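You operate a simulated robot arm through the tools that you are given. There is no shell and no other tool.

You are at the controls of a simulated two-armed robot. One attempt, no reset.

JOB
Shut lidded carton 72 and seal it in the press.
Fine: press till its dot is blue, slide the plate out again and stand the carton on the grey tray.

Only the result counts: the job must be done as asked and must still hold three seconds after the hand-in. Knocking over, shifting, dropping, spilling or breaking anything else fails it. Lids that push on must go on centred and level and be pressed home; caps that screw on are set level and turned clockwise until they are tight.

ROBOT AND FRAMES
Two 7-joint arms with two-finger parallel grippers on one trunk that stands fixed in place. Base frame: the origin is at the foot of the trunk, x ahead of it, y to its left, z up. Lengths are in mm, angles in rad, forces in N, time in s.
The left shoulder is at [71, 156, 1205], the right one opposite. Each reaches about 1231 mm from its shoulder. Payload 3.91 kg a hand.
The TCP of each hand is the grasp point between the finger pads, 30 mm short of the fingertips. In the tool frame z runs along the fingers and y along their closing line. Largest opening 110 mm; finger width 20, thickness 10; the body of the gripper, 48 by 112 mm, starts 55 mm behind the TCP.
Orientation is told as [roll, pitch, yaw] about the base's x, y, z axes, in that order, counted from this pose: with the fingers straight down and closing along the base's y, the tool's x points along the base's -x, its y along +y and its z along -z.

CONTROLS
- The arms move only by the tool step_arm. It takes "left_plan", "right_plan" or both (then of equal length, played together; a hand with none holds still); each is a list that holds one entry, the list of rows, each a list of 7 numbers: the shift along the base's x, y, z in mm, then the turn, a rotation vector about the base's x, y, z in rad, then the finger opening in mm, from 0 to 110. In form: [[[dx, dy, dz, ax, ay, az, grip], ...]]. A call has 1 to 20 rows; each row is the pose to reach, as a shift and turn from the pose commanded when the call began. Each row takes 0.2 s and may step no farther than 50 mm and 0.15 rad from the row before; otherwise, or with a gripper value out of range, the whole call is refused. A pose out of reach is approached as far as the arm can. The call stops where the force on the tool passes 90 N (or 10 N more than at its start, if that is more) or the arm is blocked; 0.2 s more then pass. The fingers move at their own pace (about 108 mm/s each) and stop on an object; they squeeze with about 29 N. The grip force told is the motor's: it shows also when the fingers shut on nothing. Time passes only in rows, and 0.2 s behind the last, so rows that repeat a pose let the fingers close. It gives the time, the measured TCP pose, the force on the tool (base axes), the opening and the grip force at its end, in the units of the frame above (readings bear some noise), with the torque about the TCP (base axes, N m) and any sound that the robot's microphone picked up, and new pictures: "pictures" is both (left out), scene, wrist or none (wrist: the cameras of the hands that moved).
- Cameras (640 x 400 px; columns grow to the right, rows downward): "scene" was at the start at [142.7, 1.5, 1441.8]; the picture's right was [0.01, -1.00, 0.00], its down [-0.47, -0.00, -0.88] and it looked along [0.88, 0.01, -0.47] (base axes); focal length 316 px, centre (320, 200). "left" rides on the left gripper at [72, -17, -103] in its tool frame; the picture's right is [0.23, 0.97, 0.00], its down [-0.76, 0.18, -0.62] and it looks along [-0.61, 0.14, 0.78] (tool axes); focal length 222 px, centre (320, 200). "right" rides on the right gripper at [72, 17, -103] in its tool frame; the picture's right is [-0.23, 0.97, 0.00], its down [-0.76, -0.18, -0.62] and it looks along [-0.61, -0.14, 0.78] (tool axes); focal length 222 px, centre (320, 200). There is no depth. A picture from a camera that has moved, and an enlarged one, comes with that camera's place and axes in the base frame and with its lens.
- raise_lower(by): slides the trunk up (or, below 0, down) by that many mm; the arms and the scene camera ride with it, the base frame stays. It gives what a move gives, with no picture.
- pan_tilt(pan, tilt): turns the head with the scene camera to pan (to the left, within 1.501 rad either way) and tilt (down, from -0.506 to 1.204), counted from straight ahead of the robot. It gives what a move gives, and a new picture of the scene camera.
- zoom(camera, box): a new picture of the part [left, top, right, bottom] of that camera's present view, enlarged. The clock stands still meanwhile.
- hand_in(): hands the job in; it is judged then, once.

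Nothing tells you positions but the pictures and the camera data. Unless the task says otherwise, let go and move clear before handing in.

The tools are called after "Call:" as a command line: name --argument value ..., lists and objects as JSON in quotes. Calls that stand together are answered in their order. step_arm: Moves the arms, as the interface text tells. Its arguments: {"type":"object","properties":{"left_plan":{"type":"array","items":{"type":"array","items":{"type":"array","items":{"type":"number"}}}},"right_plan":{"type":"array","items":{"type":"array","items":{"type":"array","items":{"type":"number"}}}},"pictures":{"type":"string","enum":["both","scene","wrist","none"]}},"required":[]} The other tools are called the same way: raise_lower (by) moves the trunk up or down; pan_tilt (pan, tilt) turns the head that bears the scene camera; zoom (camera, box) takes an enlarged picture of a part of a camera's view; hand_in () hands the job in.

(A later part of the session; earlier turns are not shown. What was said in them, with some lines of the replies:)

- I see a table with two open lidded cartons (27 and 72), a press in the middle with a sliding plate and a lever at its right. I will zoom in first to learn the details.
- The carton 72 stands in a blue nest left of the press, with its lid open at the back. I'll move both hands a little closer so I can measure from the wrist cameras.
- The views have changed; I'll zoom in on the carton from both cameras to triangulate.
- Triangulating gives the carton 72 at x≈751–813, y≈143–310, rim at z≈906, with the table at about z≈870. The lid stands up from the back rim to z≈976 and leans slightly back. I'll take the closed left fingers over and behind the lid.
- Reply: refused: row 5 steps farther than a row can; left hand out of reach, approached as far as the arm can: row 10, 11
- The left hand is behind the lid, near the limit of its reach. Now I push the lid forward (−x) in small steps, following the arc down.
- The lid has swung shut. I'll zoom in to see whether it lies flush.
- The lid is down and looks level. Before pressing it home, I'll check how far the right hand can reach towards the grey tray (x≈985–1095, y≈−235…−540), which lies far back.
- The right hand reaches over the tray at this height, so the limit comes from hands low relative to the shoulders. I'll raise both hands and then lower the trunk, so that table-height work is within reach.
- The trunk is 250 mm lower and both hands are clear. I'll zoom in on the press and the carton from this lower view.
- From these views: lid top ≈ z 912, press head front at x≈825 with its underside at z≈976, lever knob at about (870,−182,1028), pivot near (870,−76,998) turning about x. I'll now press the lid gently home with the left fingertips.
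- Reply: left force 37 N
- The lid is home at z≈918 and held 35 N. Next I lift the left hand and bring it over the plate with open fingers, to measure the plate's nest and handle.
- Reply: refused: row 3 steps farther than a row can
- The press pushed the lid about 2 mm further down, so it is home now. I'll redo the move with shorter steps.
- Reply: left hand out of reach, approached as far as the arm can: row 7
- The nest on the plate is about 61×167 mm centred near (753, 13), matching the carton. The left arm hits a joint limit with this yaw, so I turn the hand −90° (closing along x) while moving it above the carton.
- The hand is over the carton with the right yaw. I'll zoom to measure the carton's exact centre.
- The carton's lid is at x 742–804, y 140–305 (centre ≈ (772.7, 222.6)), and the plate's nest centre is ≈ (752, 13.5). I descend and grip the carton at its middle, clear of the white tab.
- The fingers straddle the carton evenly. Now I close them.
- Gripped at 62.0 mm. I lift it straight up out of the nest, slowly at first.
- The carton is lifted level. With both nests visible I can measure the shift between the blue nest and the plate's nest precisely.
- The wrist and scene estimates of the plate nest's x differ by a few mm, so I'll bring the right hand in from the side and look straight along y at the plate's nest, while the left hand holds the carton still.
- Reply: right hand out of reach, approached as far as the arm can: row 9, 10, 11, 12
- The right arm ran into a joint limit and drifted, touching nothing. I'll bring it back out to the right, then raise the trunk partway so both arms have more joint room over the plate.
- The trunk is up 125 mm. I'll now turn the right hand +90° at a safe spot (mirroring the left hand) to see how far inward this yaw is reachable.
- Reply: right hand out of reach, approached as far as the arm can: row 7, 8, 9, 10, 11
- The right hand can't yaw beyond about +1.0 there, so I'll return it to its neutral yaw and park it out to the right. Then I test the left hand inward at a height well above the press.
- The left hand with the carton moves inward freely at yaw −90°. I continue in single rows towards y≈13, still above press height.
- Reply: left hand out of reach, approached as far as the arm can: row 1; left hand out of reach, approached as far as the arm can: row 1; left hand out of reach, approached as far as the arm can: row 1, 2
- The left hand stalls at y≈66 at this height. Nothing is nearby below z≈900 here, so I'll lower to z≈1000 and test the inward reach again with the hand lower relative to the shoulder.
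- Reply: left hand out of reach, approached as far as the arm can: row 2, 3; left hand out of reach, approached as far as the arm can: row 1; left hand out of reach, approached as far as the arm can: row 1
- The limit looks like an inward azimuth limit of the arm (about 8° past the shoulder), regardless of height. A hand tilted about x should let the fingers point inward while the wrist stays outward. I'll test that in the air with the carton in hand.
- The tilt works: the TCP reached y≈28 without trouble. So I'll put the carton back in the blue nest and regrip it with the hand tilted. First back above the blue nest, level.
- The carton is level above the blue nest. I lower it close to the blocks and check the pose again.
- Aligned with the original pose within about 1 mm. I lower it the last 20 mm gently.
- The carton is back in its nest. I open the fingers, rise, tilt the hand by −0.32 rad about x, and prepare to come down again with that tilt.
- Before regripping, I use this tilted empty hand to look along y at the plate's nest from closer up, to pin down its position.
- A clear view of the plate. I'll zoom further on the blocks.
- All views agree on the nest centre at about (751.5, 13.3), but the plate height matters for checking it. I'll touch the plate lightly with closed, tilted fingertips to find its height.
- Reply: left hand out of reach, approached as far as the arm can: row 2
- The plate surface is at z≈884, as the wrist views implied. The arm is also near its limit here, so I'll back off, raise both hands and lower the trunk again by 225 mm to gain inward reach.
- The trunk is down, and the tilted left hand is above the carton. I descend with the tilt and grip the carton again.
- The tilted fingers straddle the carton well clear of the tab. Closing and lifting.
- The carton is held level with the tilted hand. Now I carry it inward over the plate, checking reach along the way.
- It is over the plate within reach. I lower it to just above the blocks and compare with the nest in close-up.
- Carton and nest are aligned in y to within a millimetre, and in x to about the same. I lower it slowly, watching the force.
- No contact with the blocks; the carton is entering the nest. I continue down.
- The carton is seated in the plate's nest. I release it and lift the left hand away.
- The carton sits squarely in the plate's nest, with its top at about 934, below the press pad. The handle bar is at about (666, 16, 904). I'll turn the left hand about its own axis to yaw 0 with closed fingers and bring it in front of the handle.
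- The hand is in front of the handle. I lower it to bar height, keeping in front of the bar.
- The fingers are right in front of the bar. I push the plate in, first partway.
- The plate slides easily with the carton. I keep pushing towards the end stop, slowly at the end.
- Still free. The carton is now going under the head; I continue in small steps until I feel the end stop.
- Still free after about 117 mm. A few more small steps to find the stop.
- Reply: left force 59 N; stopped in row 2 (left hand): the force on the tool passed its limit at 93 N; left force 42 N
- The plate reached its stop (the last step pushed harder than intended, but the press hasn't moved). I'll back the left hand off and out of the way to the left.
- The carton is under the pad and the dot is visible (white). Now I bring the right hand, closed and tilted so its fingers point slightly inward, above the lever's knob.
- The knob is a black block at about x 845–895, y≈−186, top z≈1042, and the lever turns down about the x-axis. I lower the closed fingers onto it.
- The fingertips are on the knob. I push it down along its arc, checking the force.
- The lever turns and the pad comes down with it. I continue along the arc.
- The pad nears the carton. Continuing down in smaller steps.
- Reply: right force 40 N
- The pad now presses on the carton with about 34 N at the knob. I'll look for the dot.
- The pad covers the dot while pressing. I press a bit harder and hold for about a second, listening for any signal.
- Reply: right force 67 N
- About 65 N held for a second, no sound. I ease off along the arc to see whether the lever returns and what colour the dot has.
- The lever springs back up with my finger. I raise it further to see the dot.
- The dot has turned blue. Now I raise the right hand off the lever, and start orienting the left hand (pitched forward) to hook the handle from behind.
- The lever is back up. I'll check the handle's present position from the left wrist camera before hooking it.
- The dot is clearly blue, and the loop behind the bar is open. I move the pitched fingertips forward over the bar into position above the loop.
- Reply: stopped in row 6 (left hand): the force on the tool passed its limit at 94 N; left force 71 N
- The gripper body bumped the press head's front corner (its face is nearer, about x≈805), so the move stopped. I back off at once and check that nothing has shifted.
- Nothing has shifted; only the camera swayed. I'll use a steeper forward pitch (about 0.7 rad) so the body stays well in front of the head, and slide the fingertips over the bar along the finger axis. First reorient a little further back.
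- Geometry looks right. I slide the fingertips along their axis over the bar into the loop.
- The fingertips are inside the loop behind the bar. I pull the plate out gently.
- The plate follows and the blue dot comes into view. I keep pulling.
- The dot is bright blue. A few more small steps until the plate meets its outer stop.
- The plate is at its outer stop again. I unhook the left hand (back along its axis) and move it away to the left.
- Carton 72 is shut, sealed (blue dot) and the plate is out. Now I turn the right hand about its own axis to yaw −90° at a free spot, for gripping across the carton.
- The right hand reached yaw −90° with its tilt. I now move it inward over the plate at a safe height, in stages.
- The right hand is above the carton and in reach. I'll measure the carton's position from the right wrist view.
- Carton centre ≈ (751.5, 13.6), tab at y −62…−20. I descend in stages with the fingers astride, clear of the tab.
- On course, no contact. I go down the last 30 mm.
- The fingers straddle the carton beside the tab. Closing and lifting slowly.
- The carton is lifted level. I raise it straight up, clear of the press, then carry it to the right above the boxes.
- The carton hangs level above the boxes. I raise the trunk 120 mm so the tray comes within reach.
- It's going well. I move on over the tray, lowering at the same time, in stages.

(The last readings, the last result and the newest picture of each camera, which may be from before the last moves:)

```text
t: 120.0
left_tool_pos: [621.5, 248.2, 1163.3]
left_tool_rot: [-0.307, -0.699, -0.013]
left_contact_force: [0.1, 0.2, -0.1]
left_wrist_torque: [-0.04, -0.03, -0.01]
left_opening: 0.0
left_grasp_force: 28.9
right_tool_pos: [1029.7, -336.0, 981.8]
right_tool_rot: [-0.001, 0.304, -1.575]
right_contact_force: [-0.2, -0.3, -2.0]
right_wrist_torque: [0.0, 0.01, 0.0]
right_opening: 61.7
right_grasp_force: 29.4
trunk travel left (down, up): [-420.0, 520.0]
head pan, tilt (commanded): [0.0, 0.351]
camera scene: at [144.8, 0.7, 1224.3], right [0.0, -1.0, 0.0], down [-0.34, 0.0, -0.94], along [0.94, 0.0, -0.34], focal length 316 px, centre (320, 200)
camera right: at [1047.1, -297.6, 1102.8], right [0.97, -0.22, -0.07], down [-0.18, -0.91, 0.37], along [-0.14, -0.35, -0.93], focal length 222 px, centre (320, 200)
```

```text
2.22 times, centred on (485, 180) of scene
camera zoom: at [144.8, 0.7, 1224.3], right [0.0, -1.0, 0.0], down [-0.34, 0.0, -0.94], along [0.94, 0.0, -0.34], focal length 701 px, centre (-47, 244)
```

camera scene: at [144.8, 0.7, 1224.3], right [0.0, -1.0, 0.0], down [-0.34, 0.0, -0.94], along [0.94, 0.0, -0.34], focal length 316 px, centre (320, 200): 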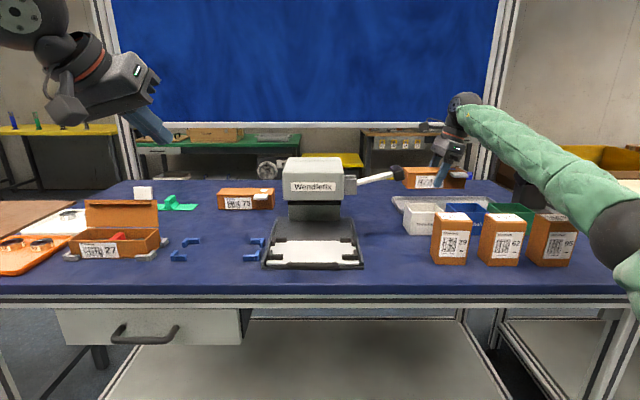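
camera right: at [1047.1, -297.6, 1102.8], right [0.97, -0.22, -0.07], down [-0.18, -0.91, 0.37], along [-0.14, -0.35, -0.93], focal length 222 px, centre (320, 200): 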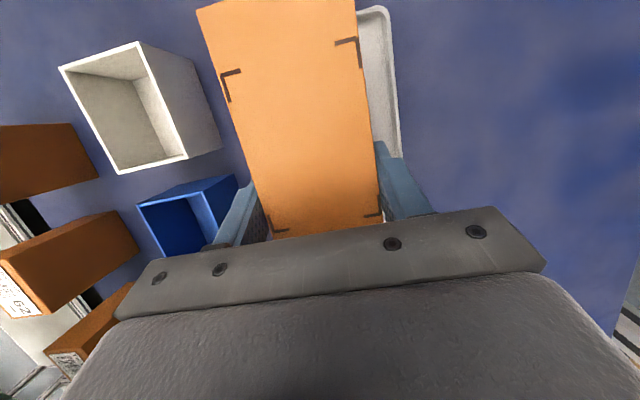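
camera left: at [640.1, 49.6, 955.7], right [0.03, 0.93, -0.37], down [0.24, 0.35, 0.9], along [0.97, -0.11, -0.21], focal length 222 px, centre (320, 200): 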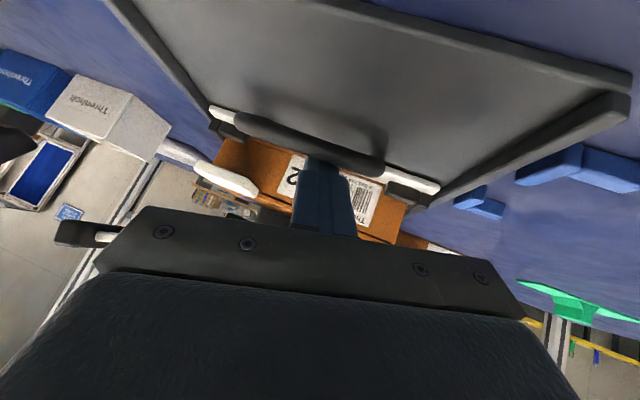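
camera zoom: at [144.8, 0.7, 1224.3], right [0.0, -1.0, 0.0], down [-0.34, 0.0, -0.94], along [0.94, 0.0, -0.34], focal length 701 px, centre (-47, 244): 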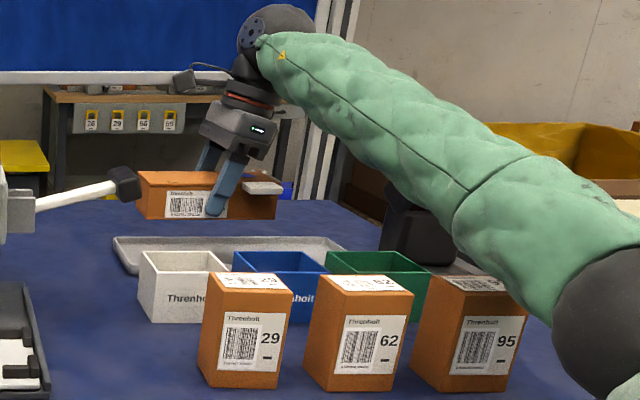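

Over the tray and still in reach. To keep the forearm well above the boxes while lowering, I raise the trunk another 50 mm, then lower the hand over the tray's middle.

Call:
raise_lower --by 50

Call:
step_arm --right_plan '[[[5, -3, -25, 0, 0, 0, 40], [10, -6, -50, 0, 0, 0, 40]]]' --pictures "none"

Call:
step_arm --right_plan '[[[1, -0.5, -12, 0, 0, 0, 40], [2, -1, -24, 0, 0, 0, 40]]]' --pictures "both"

Call:
zoom --camera "scene" --box '[370, 110, 600, 290]'

```text
t: 120.9
left_tool_pos: [622.0, 247.0, 1214.7]
left_tool_rot: [-0.307, -0.7, -0.013]
left_contact_force: [-0.1, -0.3, 0.4]
left_wrist_torque: [-0.01, 0.0, 0.01]
left_opening: 0.2
left_grasp_force: 28.9
right_tool_pos: [1028.7, -335.0, 1032.0]
right_tool_rot: [-0.001, 0.303, -1.574]
right_contact_force: [0.1, 0.1, -2.5]
right_wrist_torque: [0.02, -0.02, 0.0]
right_opening: 61.8
right_grasp_force: 29.4
trunk travel left (down, up): [-470.0, 470.0]
head pan, tilt (commanded): [0.0, 0.351]
```

```text
t: 121.5
left_tool_pos: [622.1, 247.2, 1212.7]
left_tool_rot: [-0.306, -0.698, -0.012]
left_contact_force: [0.1, 0.2, -0.4]
left_wrist_torque: [0.02, -0.01, 0.0]
left_opening: 0.0
left_grasp_force: 28.9
right_tool_pos: [1038.6, -340.4, 982.6]
right_tool_rot: [0.0, 0.304, -1.574]
right_contact_force: [-0.1, 0.9, -2.3]
right_wrist_torque: [-0.06, 0.03, 0.01]
right_opening: 61.9
right_grasp_force: 28.9
trunk travel left (down, up): [-470.0, 470.0]
head pan, tilt (commanded): [0.0, 0.351]
```

```text
t: 122.1
left_tool_pos: [621.4, 246.9, 1213.3]
left_tool_rot: [-0.308, -0.697, -0.013]
left_contact_force: [0.1, -0.5, 0.1]
left_wrist_torque: [0.01, 0.01, 0.0]
left_opening: 0.1
left_grasp_force: 29.1
right_tool_pos: [1039.6, -342.9, 957.8]
right_tool_rot: [-0.003, 0.304, -1.575]
right_contact_force: [-1.1, -0.6, -2.3]
right_wrist_torque: [-0.06, 0.01, 0.0]
right_opening: 61.8
right_grasp_force: 29.1
trunk travel left (down, up): [-470.0, 470.0]
head pan, tilt (commanded): [0.0, 0.351]
camera scene: at [144.8, 0.7, 1274.4], right [0.0, -1.0, 0.0], down [-0.34, 0.0, -0.94], along [0.94, 0.0, -0.34], focal length 316 px, centre (320, 200)
camera right: at [1058.7, -304.2, 1079.1], right [0.97, -0.22, -0.07], down [-0.18, -0.91, 0.37], along [-0.14, -0.35, -0.93], focal length 222 px, centre (320, 200)
```

scene: 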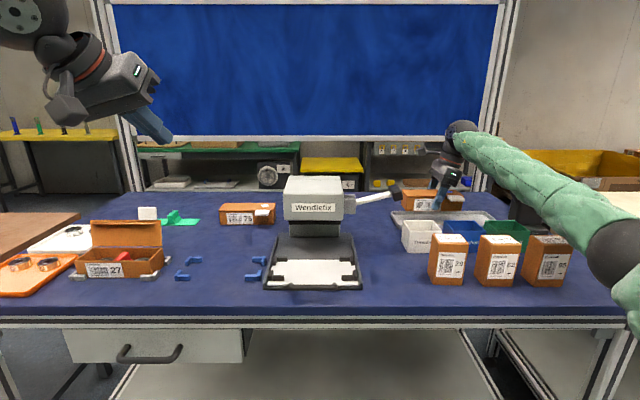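
right: 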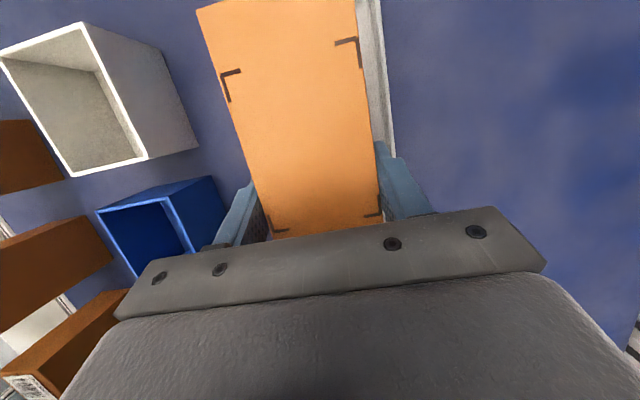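

```text
2.22 times, centred on (485, 200) of scene
camera zoom: at [144.8, 0.7, 1274.4], right [0.0, -1.0, 0.0], down [-0.34, 0.0, -0.94], along [0.94, 0.0, -0.34], focal length 701 px, centre (-47, 200)
```

zoom: 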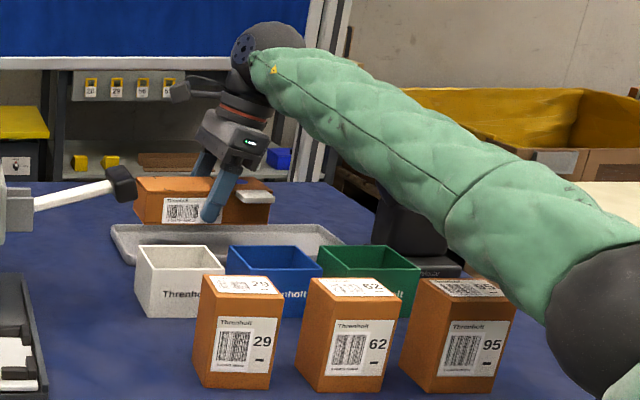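

The carton is above the tray. The fingers need room inside the rim on both sides, so I'll measure the tray's edges more closely.

Call:
zoom --camera "scene" --box '[385, 180, 505, 255]'

Call:
zoom --camera "right" --box '[330, 0, 430, 160]'

Call:
zoom --camera "right" --box '[170, 0, 270, 160]'

```text
5.33 times, centred on (445, 218) of scene
camera zoom: at [144.8, 0.7, 1274.4], right [0.0, -1.0, 0.0], down [-0.34, 0.0, -0.94], along [0.94, 0.0, -0.34], focal length 1683 px, centre (-347, 107)
```

zoom: 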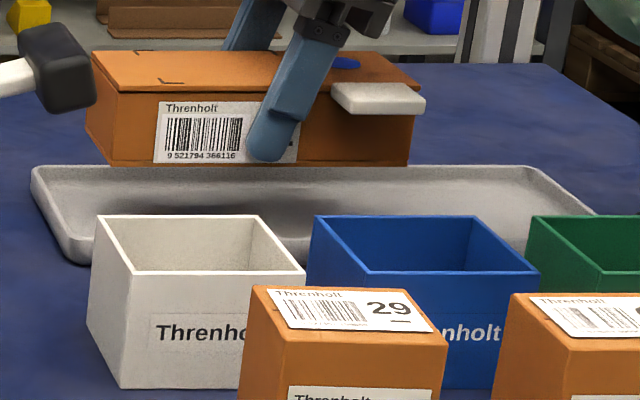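

```text
2.50 times, centred on (380, 80) of right
camera zoom: at [1058.7, -304.2, 1079.1], right [0.97, -0.22, -0.07], down [-0.18, -0.91, 0.37], along [-0.14, -0.35, -0.93], focal length 555 px, centre (170, 500)
```

zoom: 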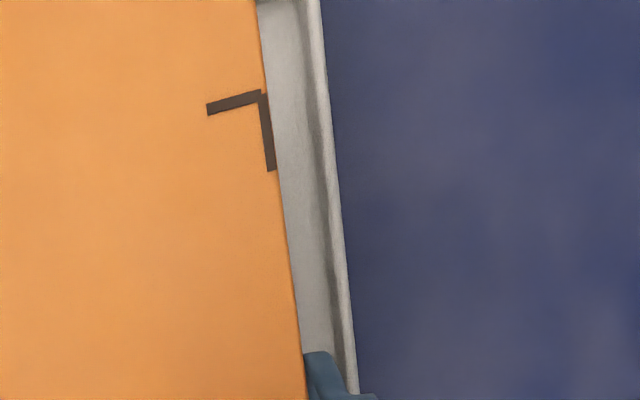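

```text
2.50 times, centred on (220, 80) of right
camera zoom: at [1058.7, -304.2, 1079.1], right [0.97, -0.22, -0.07], down [-0.18, -0.91, 0.37], along [-0.14, -0.35, -0.93], focal length 555 px, centre (570, 500)
```

zoom: 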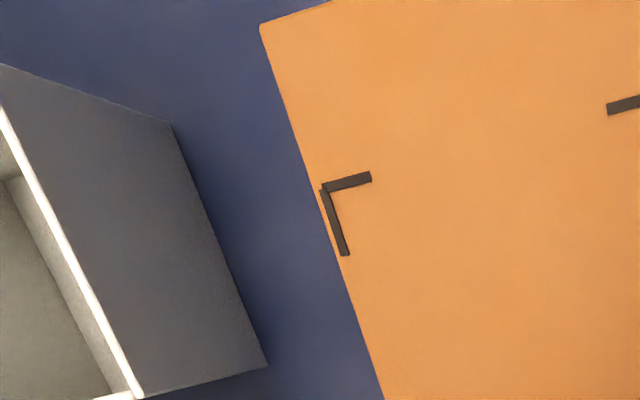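

The tray's floor runs from about x≈998 to 1095, centre ≈ 1046.5. I shift the carton 6 mm further back and lower it in small steps.

Call:
step_arm --right_plan '[[[3, 0, 0, 0, 0, 0, 40], [6, 0, 0, 0, 0, 0, 40], [6, 0, -10, 0, 0, 0, 40]]]' --pictures "none"

Call:
step_arm --right_plan '[[[0, 0, -8, 0, 0, 0, 40], [0, 0, -16, 0, 0, 0, 40]]]' --pictures "both"

Call:
zoom --camera "scene" --box '[385, 180, 505, 255]'

Call:
zoom --camera "right" --box '[330, 0, 430, 160]'

```text
t: 122.9
left_tool_pos: [622.0, 246.9, 1214.3]
left_tool_rot: [-0.307, -0.698, -0.013]
left_contact_force: [0.7, 0.1, -0.3]
left_wrist_torque: [0.03, 0.0, 0.02]
left_opening: 0.0
left_grasp_force: 28.8
right_tool_pos: [1047.8, -343.5, 947.6]
right_tool_rot: [-0.003, 0.305, -1.575]
right_contact_force: [0.8, -0.3, -2.3]
right_wrist_torque: [0.0, 0.01, -0.03]
right_opening: 61.9
right_grasp_force: 29.2
trunk travel left (down, up): [-470.0, 470.0]
head pan, tilt (commanded): [0.0, 0.351]
```

```text
t: 123.5
left_tool_pos: [622.3, 246.8, 1213.6]
left_tool_rot: [-0.307, -0.698, -0.012]
left_contact_force: [0.5, 0.4, -0.4]
left_wrist_torque: [-0.02, -0.01, 0.01]
left_opening: 0.1
left_grasp_force: 29.0
right_tool_pos: [1046.8, -341.4, 932.1]
right_tool_rot: [-0.004, 0.302, -1.574]
right_contact_force: [0.7, -0.4, -2.9]
right_wrist_torque: [-0.01, 0.0, -0.02]
right_opening: 62.3
right_grasp_force: 28.7
trunk travel left (down, up): [-470.0, 470.0]
head pan, tilt (commanded): [0.0, 0.351]
camera scene: at [144.9, 0.7, 1274.4], right [0.0, -1.0, 0.0], down [-0.34, 0.0, -0.94], along [0.94, 0.0, -0.34], focal length 316 px, centre (320, 200)
camera right: at [1065.0, -303.8, 1052.3], right [0.97, -0.22, -0.07], down [-0.18, -0.91, 0.37], along [-0.14, -0.35, -0.93], focal length 222 px, centre (320, 200)
```

scene: 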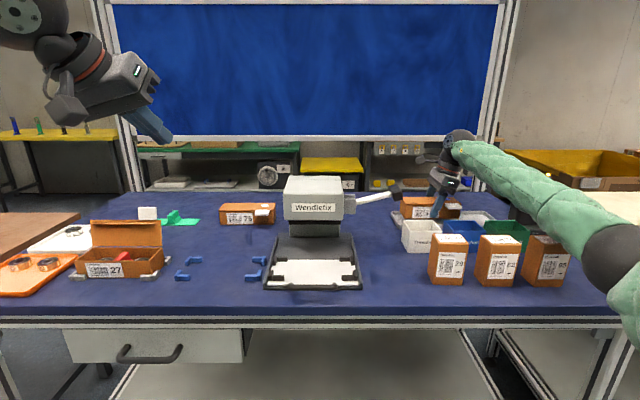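
right: 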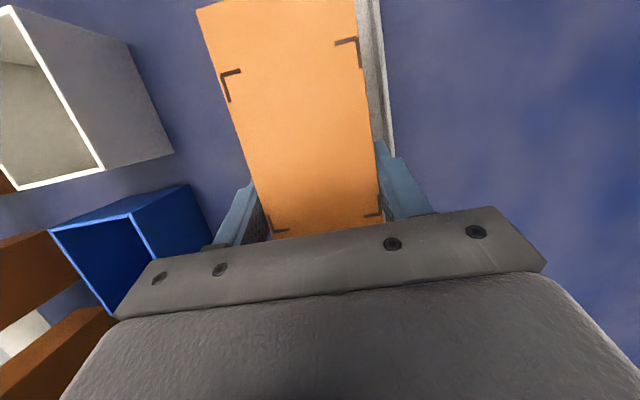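

```text
5.33 times, centred on (445, 218) of scene
camera zoom: at [144.9, 0.7, 1274.4], right [0.0, -1.0, 0.0], down [-0.34, 0.0, -0.94], along [0.94, 0.0, -0.34], focal length 1683 px, centre (-347, 107)
```

zoom: 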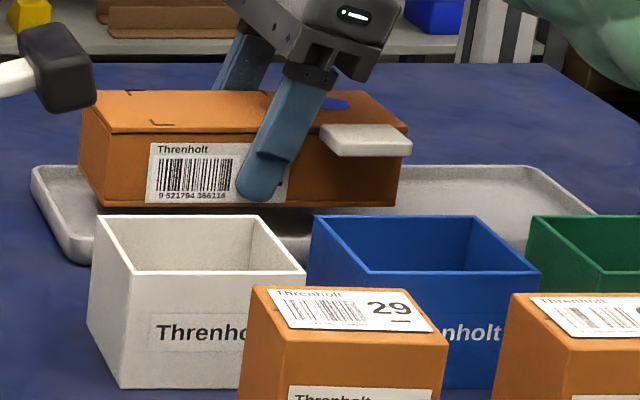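

```text
2.50 times, centred on (380, 80) of right
camera zoom: at [1065.0, -303.8, 1052.3], right [0.97, -0.22, -0.07], down [-0.18, -0.91, 0.37], along [-0.14, -0.35, -0.93], focal length 555 px, centre (170, 500)
```

zoom: 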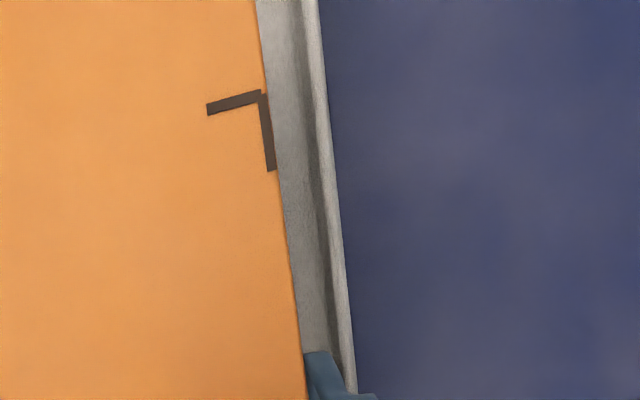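

Well placed inside the tray's outline. I keep lowering in small steps until the carton touches the floor.

Call:
step_arm --right_plan '[[[0, 0, -5, 0, 0, 0, 40], [0, 0, -10, 0, 0, 0, 40]]]' --pictures "none"

Call:
step_arm --right_plan '[[[0, 0, -2, 0, 0, 0, 40], [0, 0, -4, 0, 0, 0, 40]]]' --pictures "none"

Call:
step_arm --right_plan '[[[0, 0, -1.5, 0, 0, 0, 40], [0, 0, -3, 0, 0, 0, 40]]]' --pictures "none"

```text
t: 124.1
left_tool_pos: [621.6, 246.4, 1214.3]
left_tool_rot: [-0.307, -0.698, -0.013]
left_contact_force: [0.2, 0.8, 0.7]
left_wrist_torque: [-0.02, 0.0, 0.0]
left_opening: 0.0
left_grasp_force: 29.0
right_tool_pos: [1048.0, -342.8, 922.1]
right_tool_rot: [0.0, 0.305, -1.572]
right_contact_force: [-0.5, -0.1, -2.2]
right_wrist_torque: [-0.03, -0.04, 0.0]
right_opening: 62.1
right_grasp_force: 28.4
trunk travel left (down, up): [-470.0, 470.0]
head pan, tilt (commanded): [0.0, 0.351]
```

```text
t: 124.7
left_tool_pos: [621.7, 247.5, 1213.7]
left_tool_rot: [-0.305, -0.698, -0.012]
left_contact_force: [-0.4, -0.3, -0.2]
left_wrist_torque: [0.01, -0.02, 0.0]
left_opening: 0.0
left_grasp_force: 28.5
right_tool_pos: [1046.8, -342.7, 919.0]
right_tool_rot: [-0.001, 0.303, -1.572]
right_contact_force: [0.2, -0.6, -2.8]
right_wrist_torque: [-0.04, -0.04, 0.01]
right_opening: 62.2
right_grasp_force: 28.8
trunk travel left (down, up): [-470.0, 470.0]
head pan, tilt (commanded): [0.0, 0.351]
```

```text
t: 125.3
left_tool_pos: [622.2, 247.4, 1213.7]
left_tool_rot: [-0.306, -0.698, -0.012]
left_contact_force: [-0.9, 0.1, -0.7]
left_wrist_torque: [-0.01, -0.01, 0.02]
left_opening: 0.0
left_grasp_force: 29.6
right_tool_pos: [1046.7, -341.6, 915.1]
right_tool_rot: [-0.002, 0.304, -1.572]
right_contact_force: [0.2, 0.2, -3.1]
right_wrist_torque: [-0.01, -0.01, 0.02]
right_opening: 62.1
right_grasp_force: 29.2
trunk travel left (down, up): [-470.0, 470.0]
head pan, tilt (commanded): [0.0, 0.351]
```

Call:
step_arm --right_plan '[[[0, 0, -1.5, 0, 0, 0, 40]]]' --pictures "none"

Call:
step_arm --right_plan '[[[0, 0, -1.5, 0, 0, 0, 40]]]' --pictures "both"

Call:
zoom --camera "scene" --box '[385, 180, 505, 255]'

```text
t: 125.7
left_tool_pos: [620.7, 247.1, 1214.1]
left_tool_rot: [-0.307, -0.699, -0.011]
left_contact_force: [-0.6, -0.2, -0.1]
left_wrist_torque: [-0.01, 0.0, -0.02]
left_opening: 0.0
left_grasp_force: 29.2
right_tool_pos: [1046.3, -343.3, 914.8]
right_tool_rot: [-0.001, 0.303, -1.572]
right_contact_force: [0.1, 0.1, -3.4]
right_wrist_torque: [-0.02, -0.02, -0.01]
right_opening: 61.7
right_grasp_force: 28.3
trunk travel left (down, up): [-470.0, 470.0]
head pan, tilt (commanded): [0.0, 0.351]
```

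```text
t: 126.1
left_tool_pos: [622.4, 247.9, 1213.7]
left_tool_rot: [-0.306, -0.698, -0.011]
left_contact_force: [0.2, 1.2, 0.7]
left_wrist_torque: [0.02, -0.01, 0.03]
left_opening: 0.0
left_grasp_force: 29.0
right_tool_pos: [1047.2, -342.2, 911.6]
right_tool_rot: [-0.003, 0.305, -1.573]
right_contact_force: [0.3, -0.3, -2.6]
right_wrist_torque: [0.0, -0.03, 0.01]
right_opening: 62.0
right_grasp_force: 28.9
trunk travel left (down, up): [-470.0, 470.0]
head pan, tilt (commanded): [0.0, 0.351]
camera scene: at [144.9, 0.6, 1274.3], right [0.0, -1.0, 0.0], down [-0.34, 0.0, -0.94], along [0.94, 0.0, -0.34], focal length 316 px, centre (320, 200)
camera right: at [1065.0, -304.0, 1032.7], right [0.97, -0.22, -0.07], down [-0.18, -0.91, 0.37], along [-0.14, -0.35, -0.93], focal length 222 px, centre (320, 200)
```

scene: 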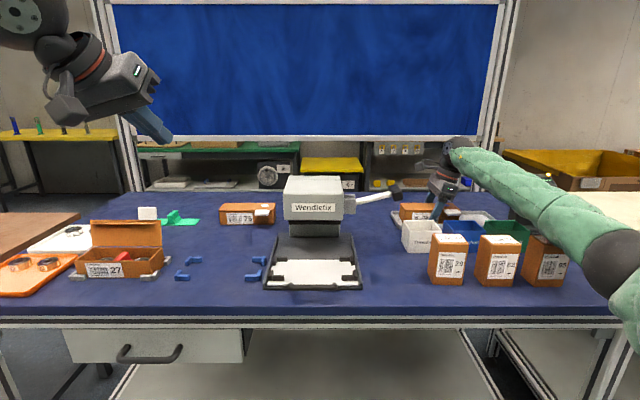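
right: 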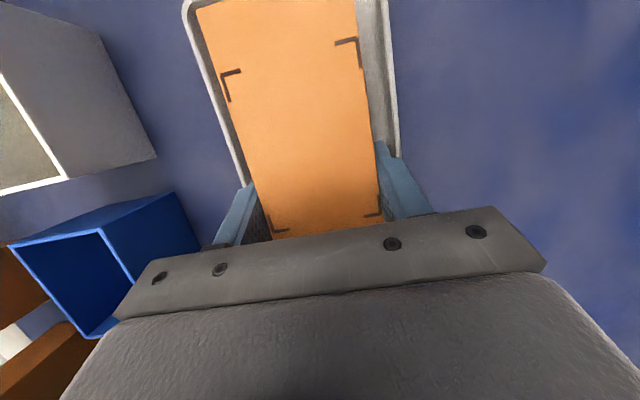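

```text
5.33 times, centred on (445, 218) of scene
camera zoom: at [144.9, 0.6, 1274.3], right [0.0, -1.0, 0.0], down [-0.34, 0.0, -0.94], along [0.94, 0.0, -0.34], focal length 1683 px, centre (-347, 107)
```

zoom: 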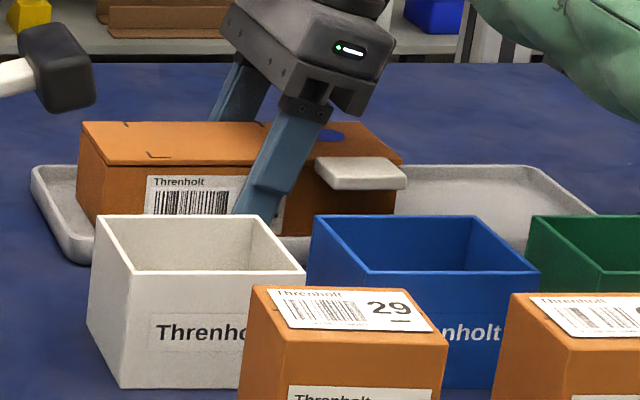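

Now both rims are visible beside the carton. A close-up to check the finger clearances.

Call:
zoom --camera "right" --box '[170, 80, 290, 200]'

Call:
zoom --camera "right" --box '[340, 80, 460, 220]'

```text
3.33 times, centred on (230, 140) of right
camera zoom: at [1065.0, -304.0, 1032.7], right [0.97, -0.22, -0.07], down [-0.18, -0.91, 0.37], along [-0.14, -0.35, -0.93], focal length 740 px, centre (620, 400)
```

zoom: 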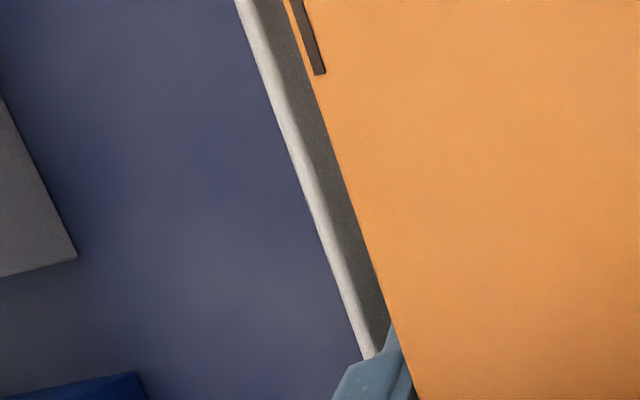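

```text
2.86 times, centred on (400, 150) of right
camera zoom: at [1065.0, -304.0, 1032.7], right [0.97, -0.22, -0.07], down [-0.18, -0.91, 0.37], along [-0.14, -0.35, -0.93], focal length 635 px, centre (91, 343)
```

zoom: 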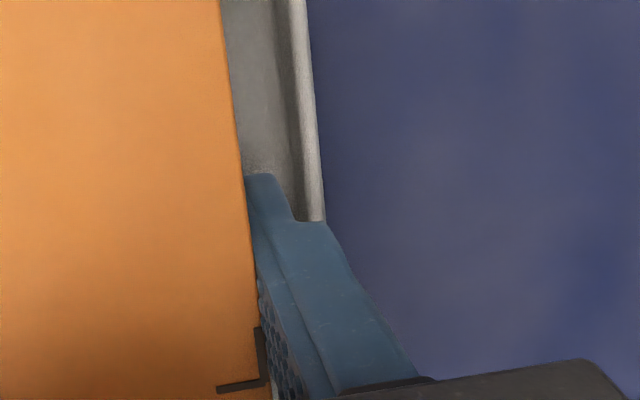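

Both fingers have about 10 mm to the rims, nicely centred. I continue down to contact.

Call:
step_arm --right_plan '[[[0, 0, -1.2, 0, 0, 0, 40]]]' --pictures "none"

Call:
step_arm --right_plan '[[[0, 0, -1.2, 0, 0, 0, 40]]]' --pictures "none"

```text
t: 126.5
left_tool_pos: [620.1, 247.8, 1215.2]
left_tool_rot: [-0.308, -0.698, -0.012]
left_contact_force: [-0.2, 0.1, 0.9]
left_wrist_torque: [0.02, 0.01, 0.02]
left_opening: 0.2
left_grasp_force: 29.2
right_tool_pos: [1047.1, -341.9, 912.0]
right_tool_rot: [-0.001, 0.303, -1.573]
right_contact_force: [1.7, -0.4, 1.8]
right_wrist_torque: [-0.05, -0.13, 0.02]
right_opening: 62.0
right_grasp_force: 29.6
trunk travel left (down, up): [-470.0, 470.0]
head pan, tilt (commanded): [0.0, 0.351]
```

```text
t: 126.9
left_tool_pos: [619.8, 248.7, 1214.4]
left_tool_rot: [-0.306, -0.698, -0.013]
left_contact_force: [-0.1, 0.1, -0.2]
left_wrist_torque: [0.0, 0.01, 0.0]
left_opening: 0.0
left_grasp_force: 28.6
right_tool_pos: [1046.8, -343.1, 911.7]
right_tool_rot: [-0.003, 0.304, -1.572]
right_contact_force: [3.7, -2.2, 8.7]
right_wrist_torque: [-0.05, -0.49, -0.05]
right_opening: 62.1
right_grasp_force: 29.2
trunk travel left (down, up): [-470.0, 470.0]
head pan, tilt (commanded): [0.0, 0.351]
```

The carton stands on the tray floor. I ease the pressure and open the fingers just enough, keeping clear of the rims.

Call:
step_arm --right_plan '[[[0, 0, 0.8, 0, 0, 0, 62], [0, 0, 0.8, 0, 0, 0, 67], [0, 0, 0.8, 0, 0, 0, 71], [0, 0, 0.8, 0, 0, 0, 72], [0, 0, 0.8, 0, 0, 0, 72]]]' --pictures "both"

Call:
zoom --camera "scene" --box '[385, 180, 505, 255]'

```text
t: 128.1
left_tool_pos: [621.4, 246.4, 1212.7]
left_tool_rot: [-0.307, -0.698, -0.011]
left_contact_force: [0.5, 0.0, 0.1]
left_wrist_torque: [0.0, -0.01, 0.01]
left_opening: 0.0
left_grasp_force: 28.9
right_tool_pos: [1047.0, -342.7, 911.3]
right_tool_rot: [-0.002, 0.304, -1.572]
right_contact_force: [0.5, 0.5, 1.0]
right_wrist_torque: [0.0, 0.03, 0.02]
right_opening: 72.1
right_grasp_force: 0.1
trunk travel left (down, up): [-470.0, 470.0]
head pan, tilt (commanded): [0.0, 0.351]
camera scene: at [144.7, 0.7, 1274.4], right [0.0, -1.0, 0.0], down [-0.34, 0.0, -0.94], along [0.94, 0.0, -0.34], focal length 316 px, centre (320, 200)
camera right: at [1064.9, -303.9, 1031.6], right [0.97, -0.22, -0.07], down [-0.18, -0.91, 0.37], along [-0.14, -0.35, -0.93], focal length 222 px, centre (320, 200)
```

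scene: 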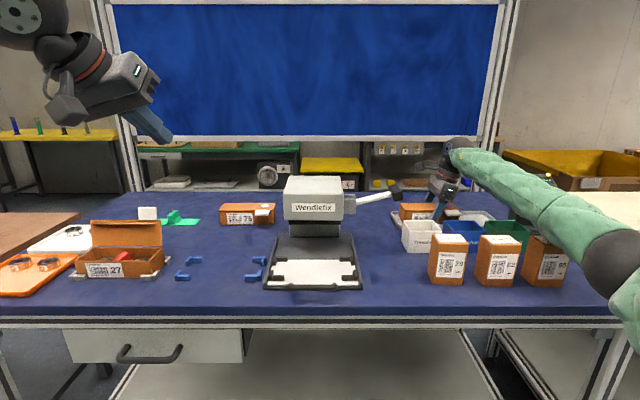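
right: 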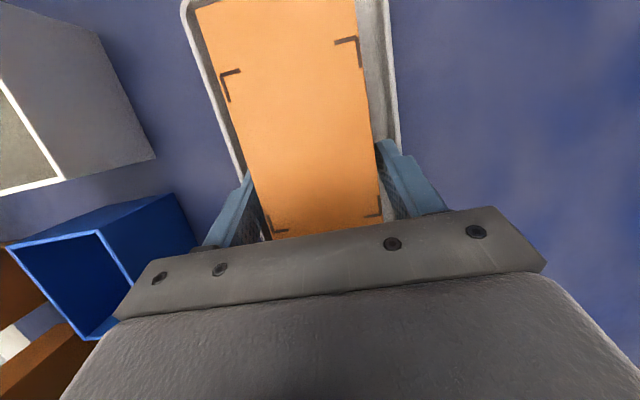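

```text
5.33 times, centred on (445, 218) of scene
camera zoom: at [144.7, 0.7, 1274.4], right [0.0, -1.0, 0.0], down [-0.34, 0.0, -0.94], along [0.94, 0.0, -0.34], focal length 1683 px, centre (-347, 107)
```

zoom: 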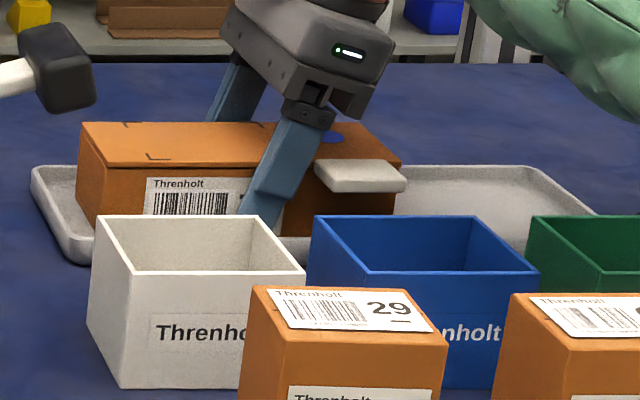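

The carton stands free on the tray. I lift the hand straight up past the lid, then retreat back and up.

Call:
step_arm --right_plan '[[[0, 0, 10, 0, 0, 0, 72], [0, 0, 24, 0, 0, 0, 72], [0, 0, 40, 0, 0, 0, 72], [0, 0, 60, 0, 0, 0, 72]]]' --pictures "none"

Call:
step_arm --right_plan '[[[-20, 0, 15, 0, 0, 0, 72], [-55, 0, 35, 0, 0, 0, 72], [-95, 0, 55, 0, 0, 0, 72], [-140, 0, 70, 0, 0, 0, 72], [-180, 0, 85, 0, 0, 0, 72], [-220, 0, 95, 0, 0, 0, 72], [-260, 0, 105, 0, 0, 0, 72], [-305, 0, 110, 0, 0, 0, 72]]]' --pictures "both"

Call:
zoom --camera "scene" --box '[385, 180, 505, 255]'

```text
t: 129.1
left_tool_pos: [621.2, 248.0, 1214.9]
left_tool_rot: [-0.308, -0.699, -0.013]
left_contact_force: [-0.4, 0.3, -0.3]
left_wrist_torque: [0.0, 0.0, 0.0]
left_opening: 0.0
left_grasp_force: 29.2
right_tool_pos: [1046.8, -341.6, 971.9]
right_tool_rot: [-0.001, 0.302, -1.572]
right_contact_force: [-0.8, 0.6, 0.5]
right_wrist_torque: [-0.01, 0.01, 0.02]
right_opening: 72.1
right_grasp_force: 0.0
trunk travel left (down, up): [-470.0, 470.0]
head pan, tilt (commanded): [0.0, 0.351]
```

```text
t: 130.9
left_tool_pos: [620.3, 247.8, 1214.7]
left_tool_rot: [-0.305, -0.701, -0.012]
left_contact_force: [0.3, 0.6, -0.1]
left_wrist_torque: [0.05, 0.01, 0.04]
left_opening: 0.0
left_grasp_force: 28.9
right_tool_pos: [739.8, -343.1, 1080.7]
right_tool_rot: [-0.001, 0.303, -1.572]
right_contact_force: [-0.3, 0.3, 1.0]
right_wrist_torque: [0.02, -0.01, 0.02]
right_opening: 72.2
right_grasp_force: 0.0
trunk travel left (down, up): [-470.0, 470.0]
head pan, tilt (commanded): [0.0, 0.351]
camera scene: at [143.6, 0.2, 1274.6], right [0.0, -1.0, 0.0], down [-0.34, 0.0, -0.94], along [0.94, 0.0, -0.34], focal length 316 px, centre (320, 200)
camera right: at [758.4, -304.2, 1202.0], right [0.97, -0.22, -0.07], down [-0.18, -0.91, 0.37], along [-0.14, -0.35, -0.93], focal length 222 px, centre (320, 200)
```

scene: 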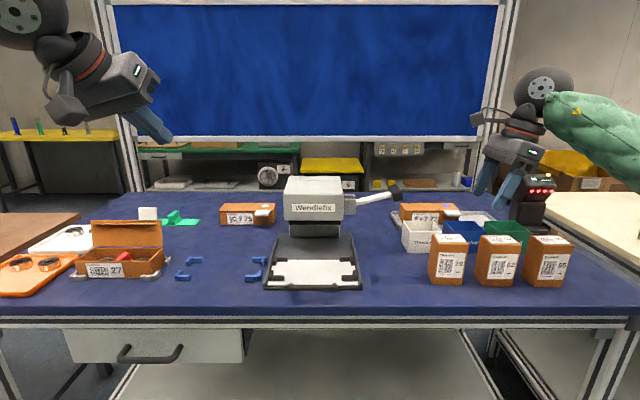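
right: 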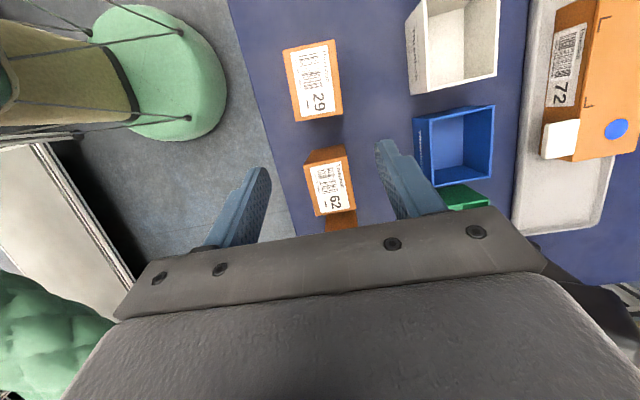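

```text
5.33 times, centred on (445, 218) of scene
camera zoom: at [143.6, 0.2, 1274.6], right [0.0, -1.0, 0.0], down [-0.34, 0.0, -0.94], along [0.94, 0.0, -0.34], focal length 1683 px, centre (-347, 107)
```

zoom: 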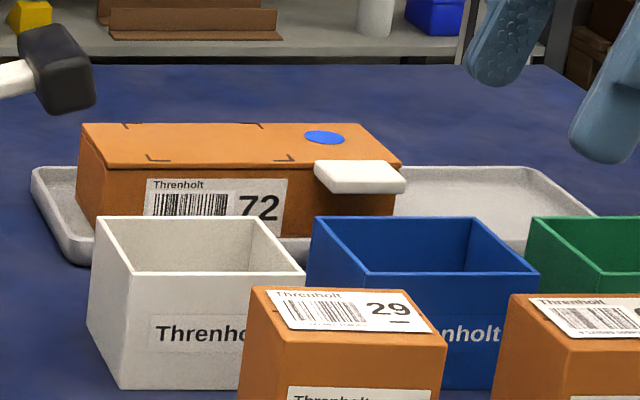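

Carton 72 stands closed on the grey tray with its blue dot showing, the plate is out and the lever is up. Everything else is where it was and both hands are clear, so I hand in.

Call:
hand_in

```text
The job is handed in.
```

I shut carton 72, sealed it in the press until its dot turned blue, and stood it on the grey tray. The press plate is slid back out to its stop, the lever is up and both hands are clear. I've handed the job in but got no verdict back.

Two bumps happened along the way, each of which tripped the 90 N stop:
- **Pushing the plate in:** I pressed too hard against the inner end stop.
- **Reaching for the handle:** the left gripper's body touched the front corner of the press head.

In the pictures taken after each bump, the press and everything around it had not moved.
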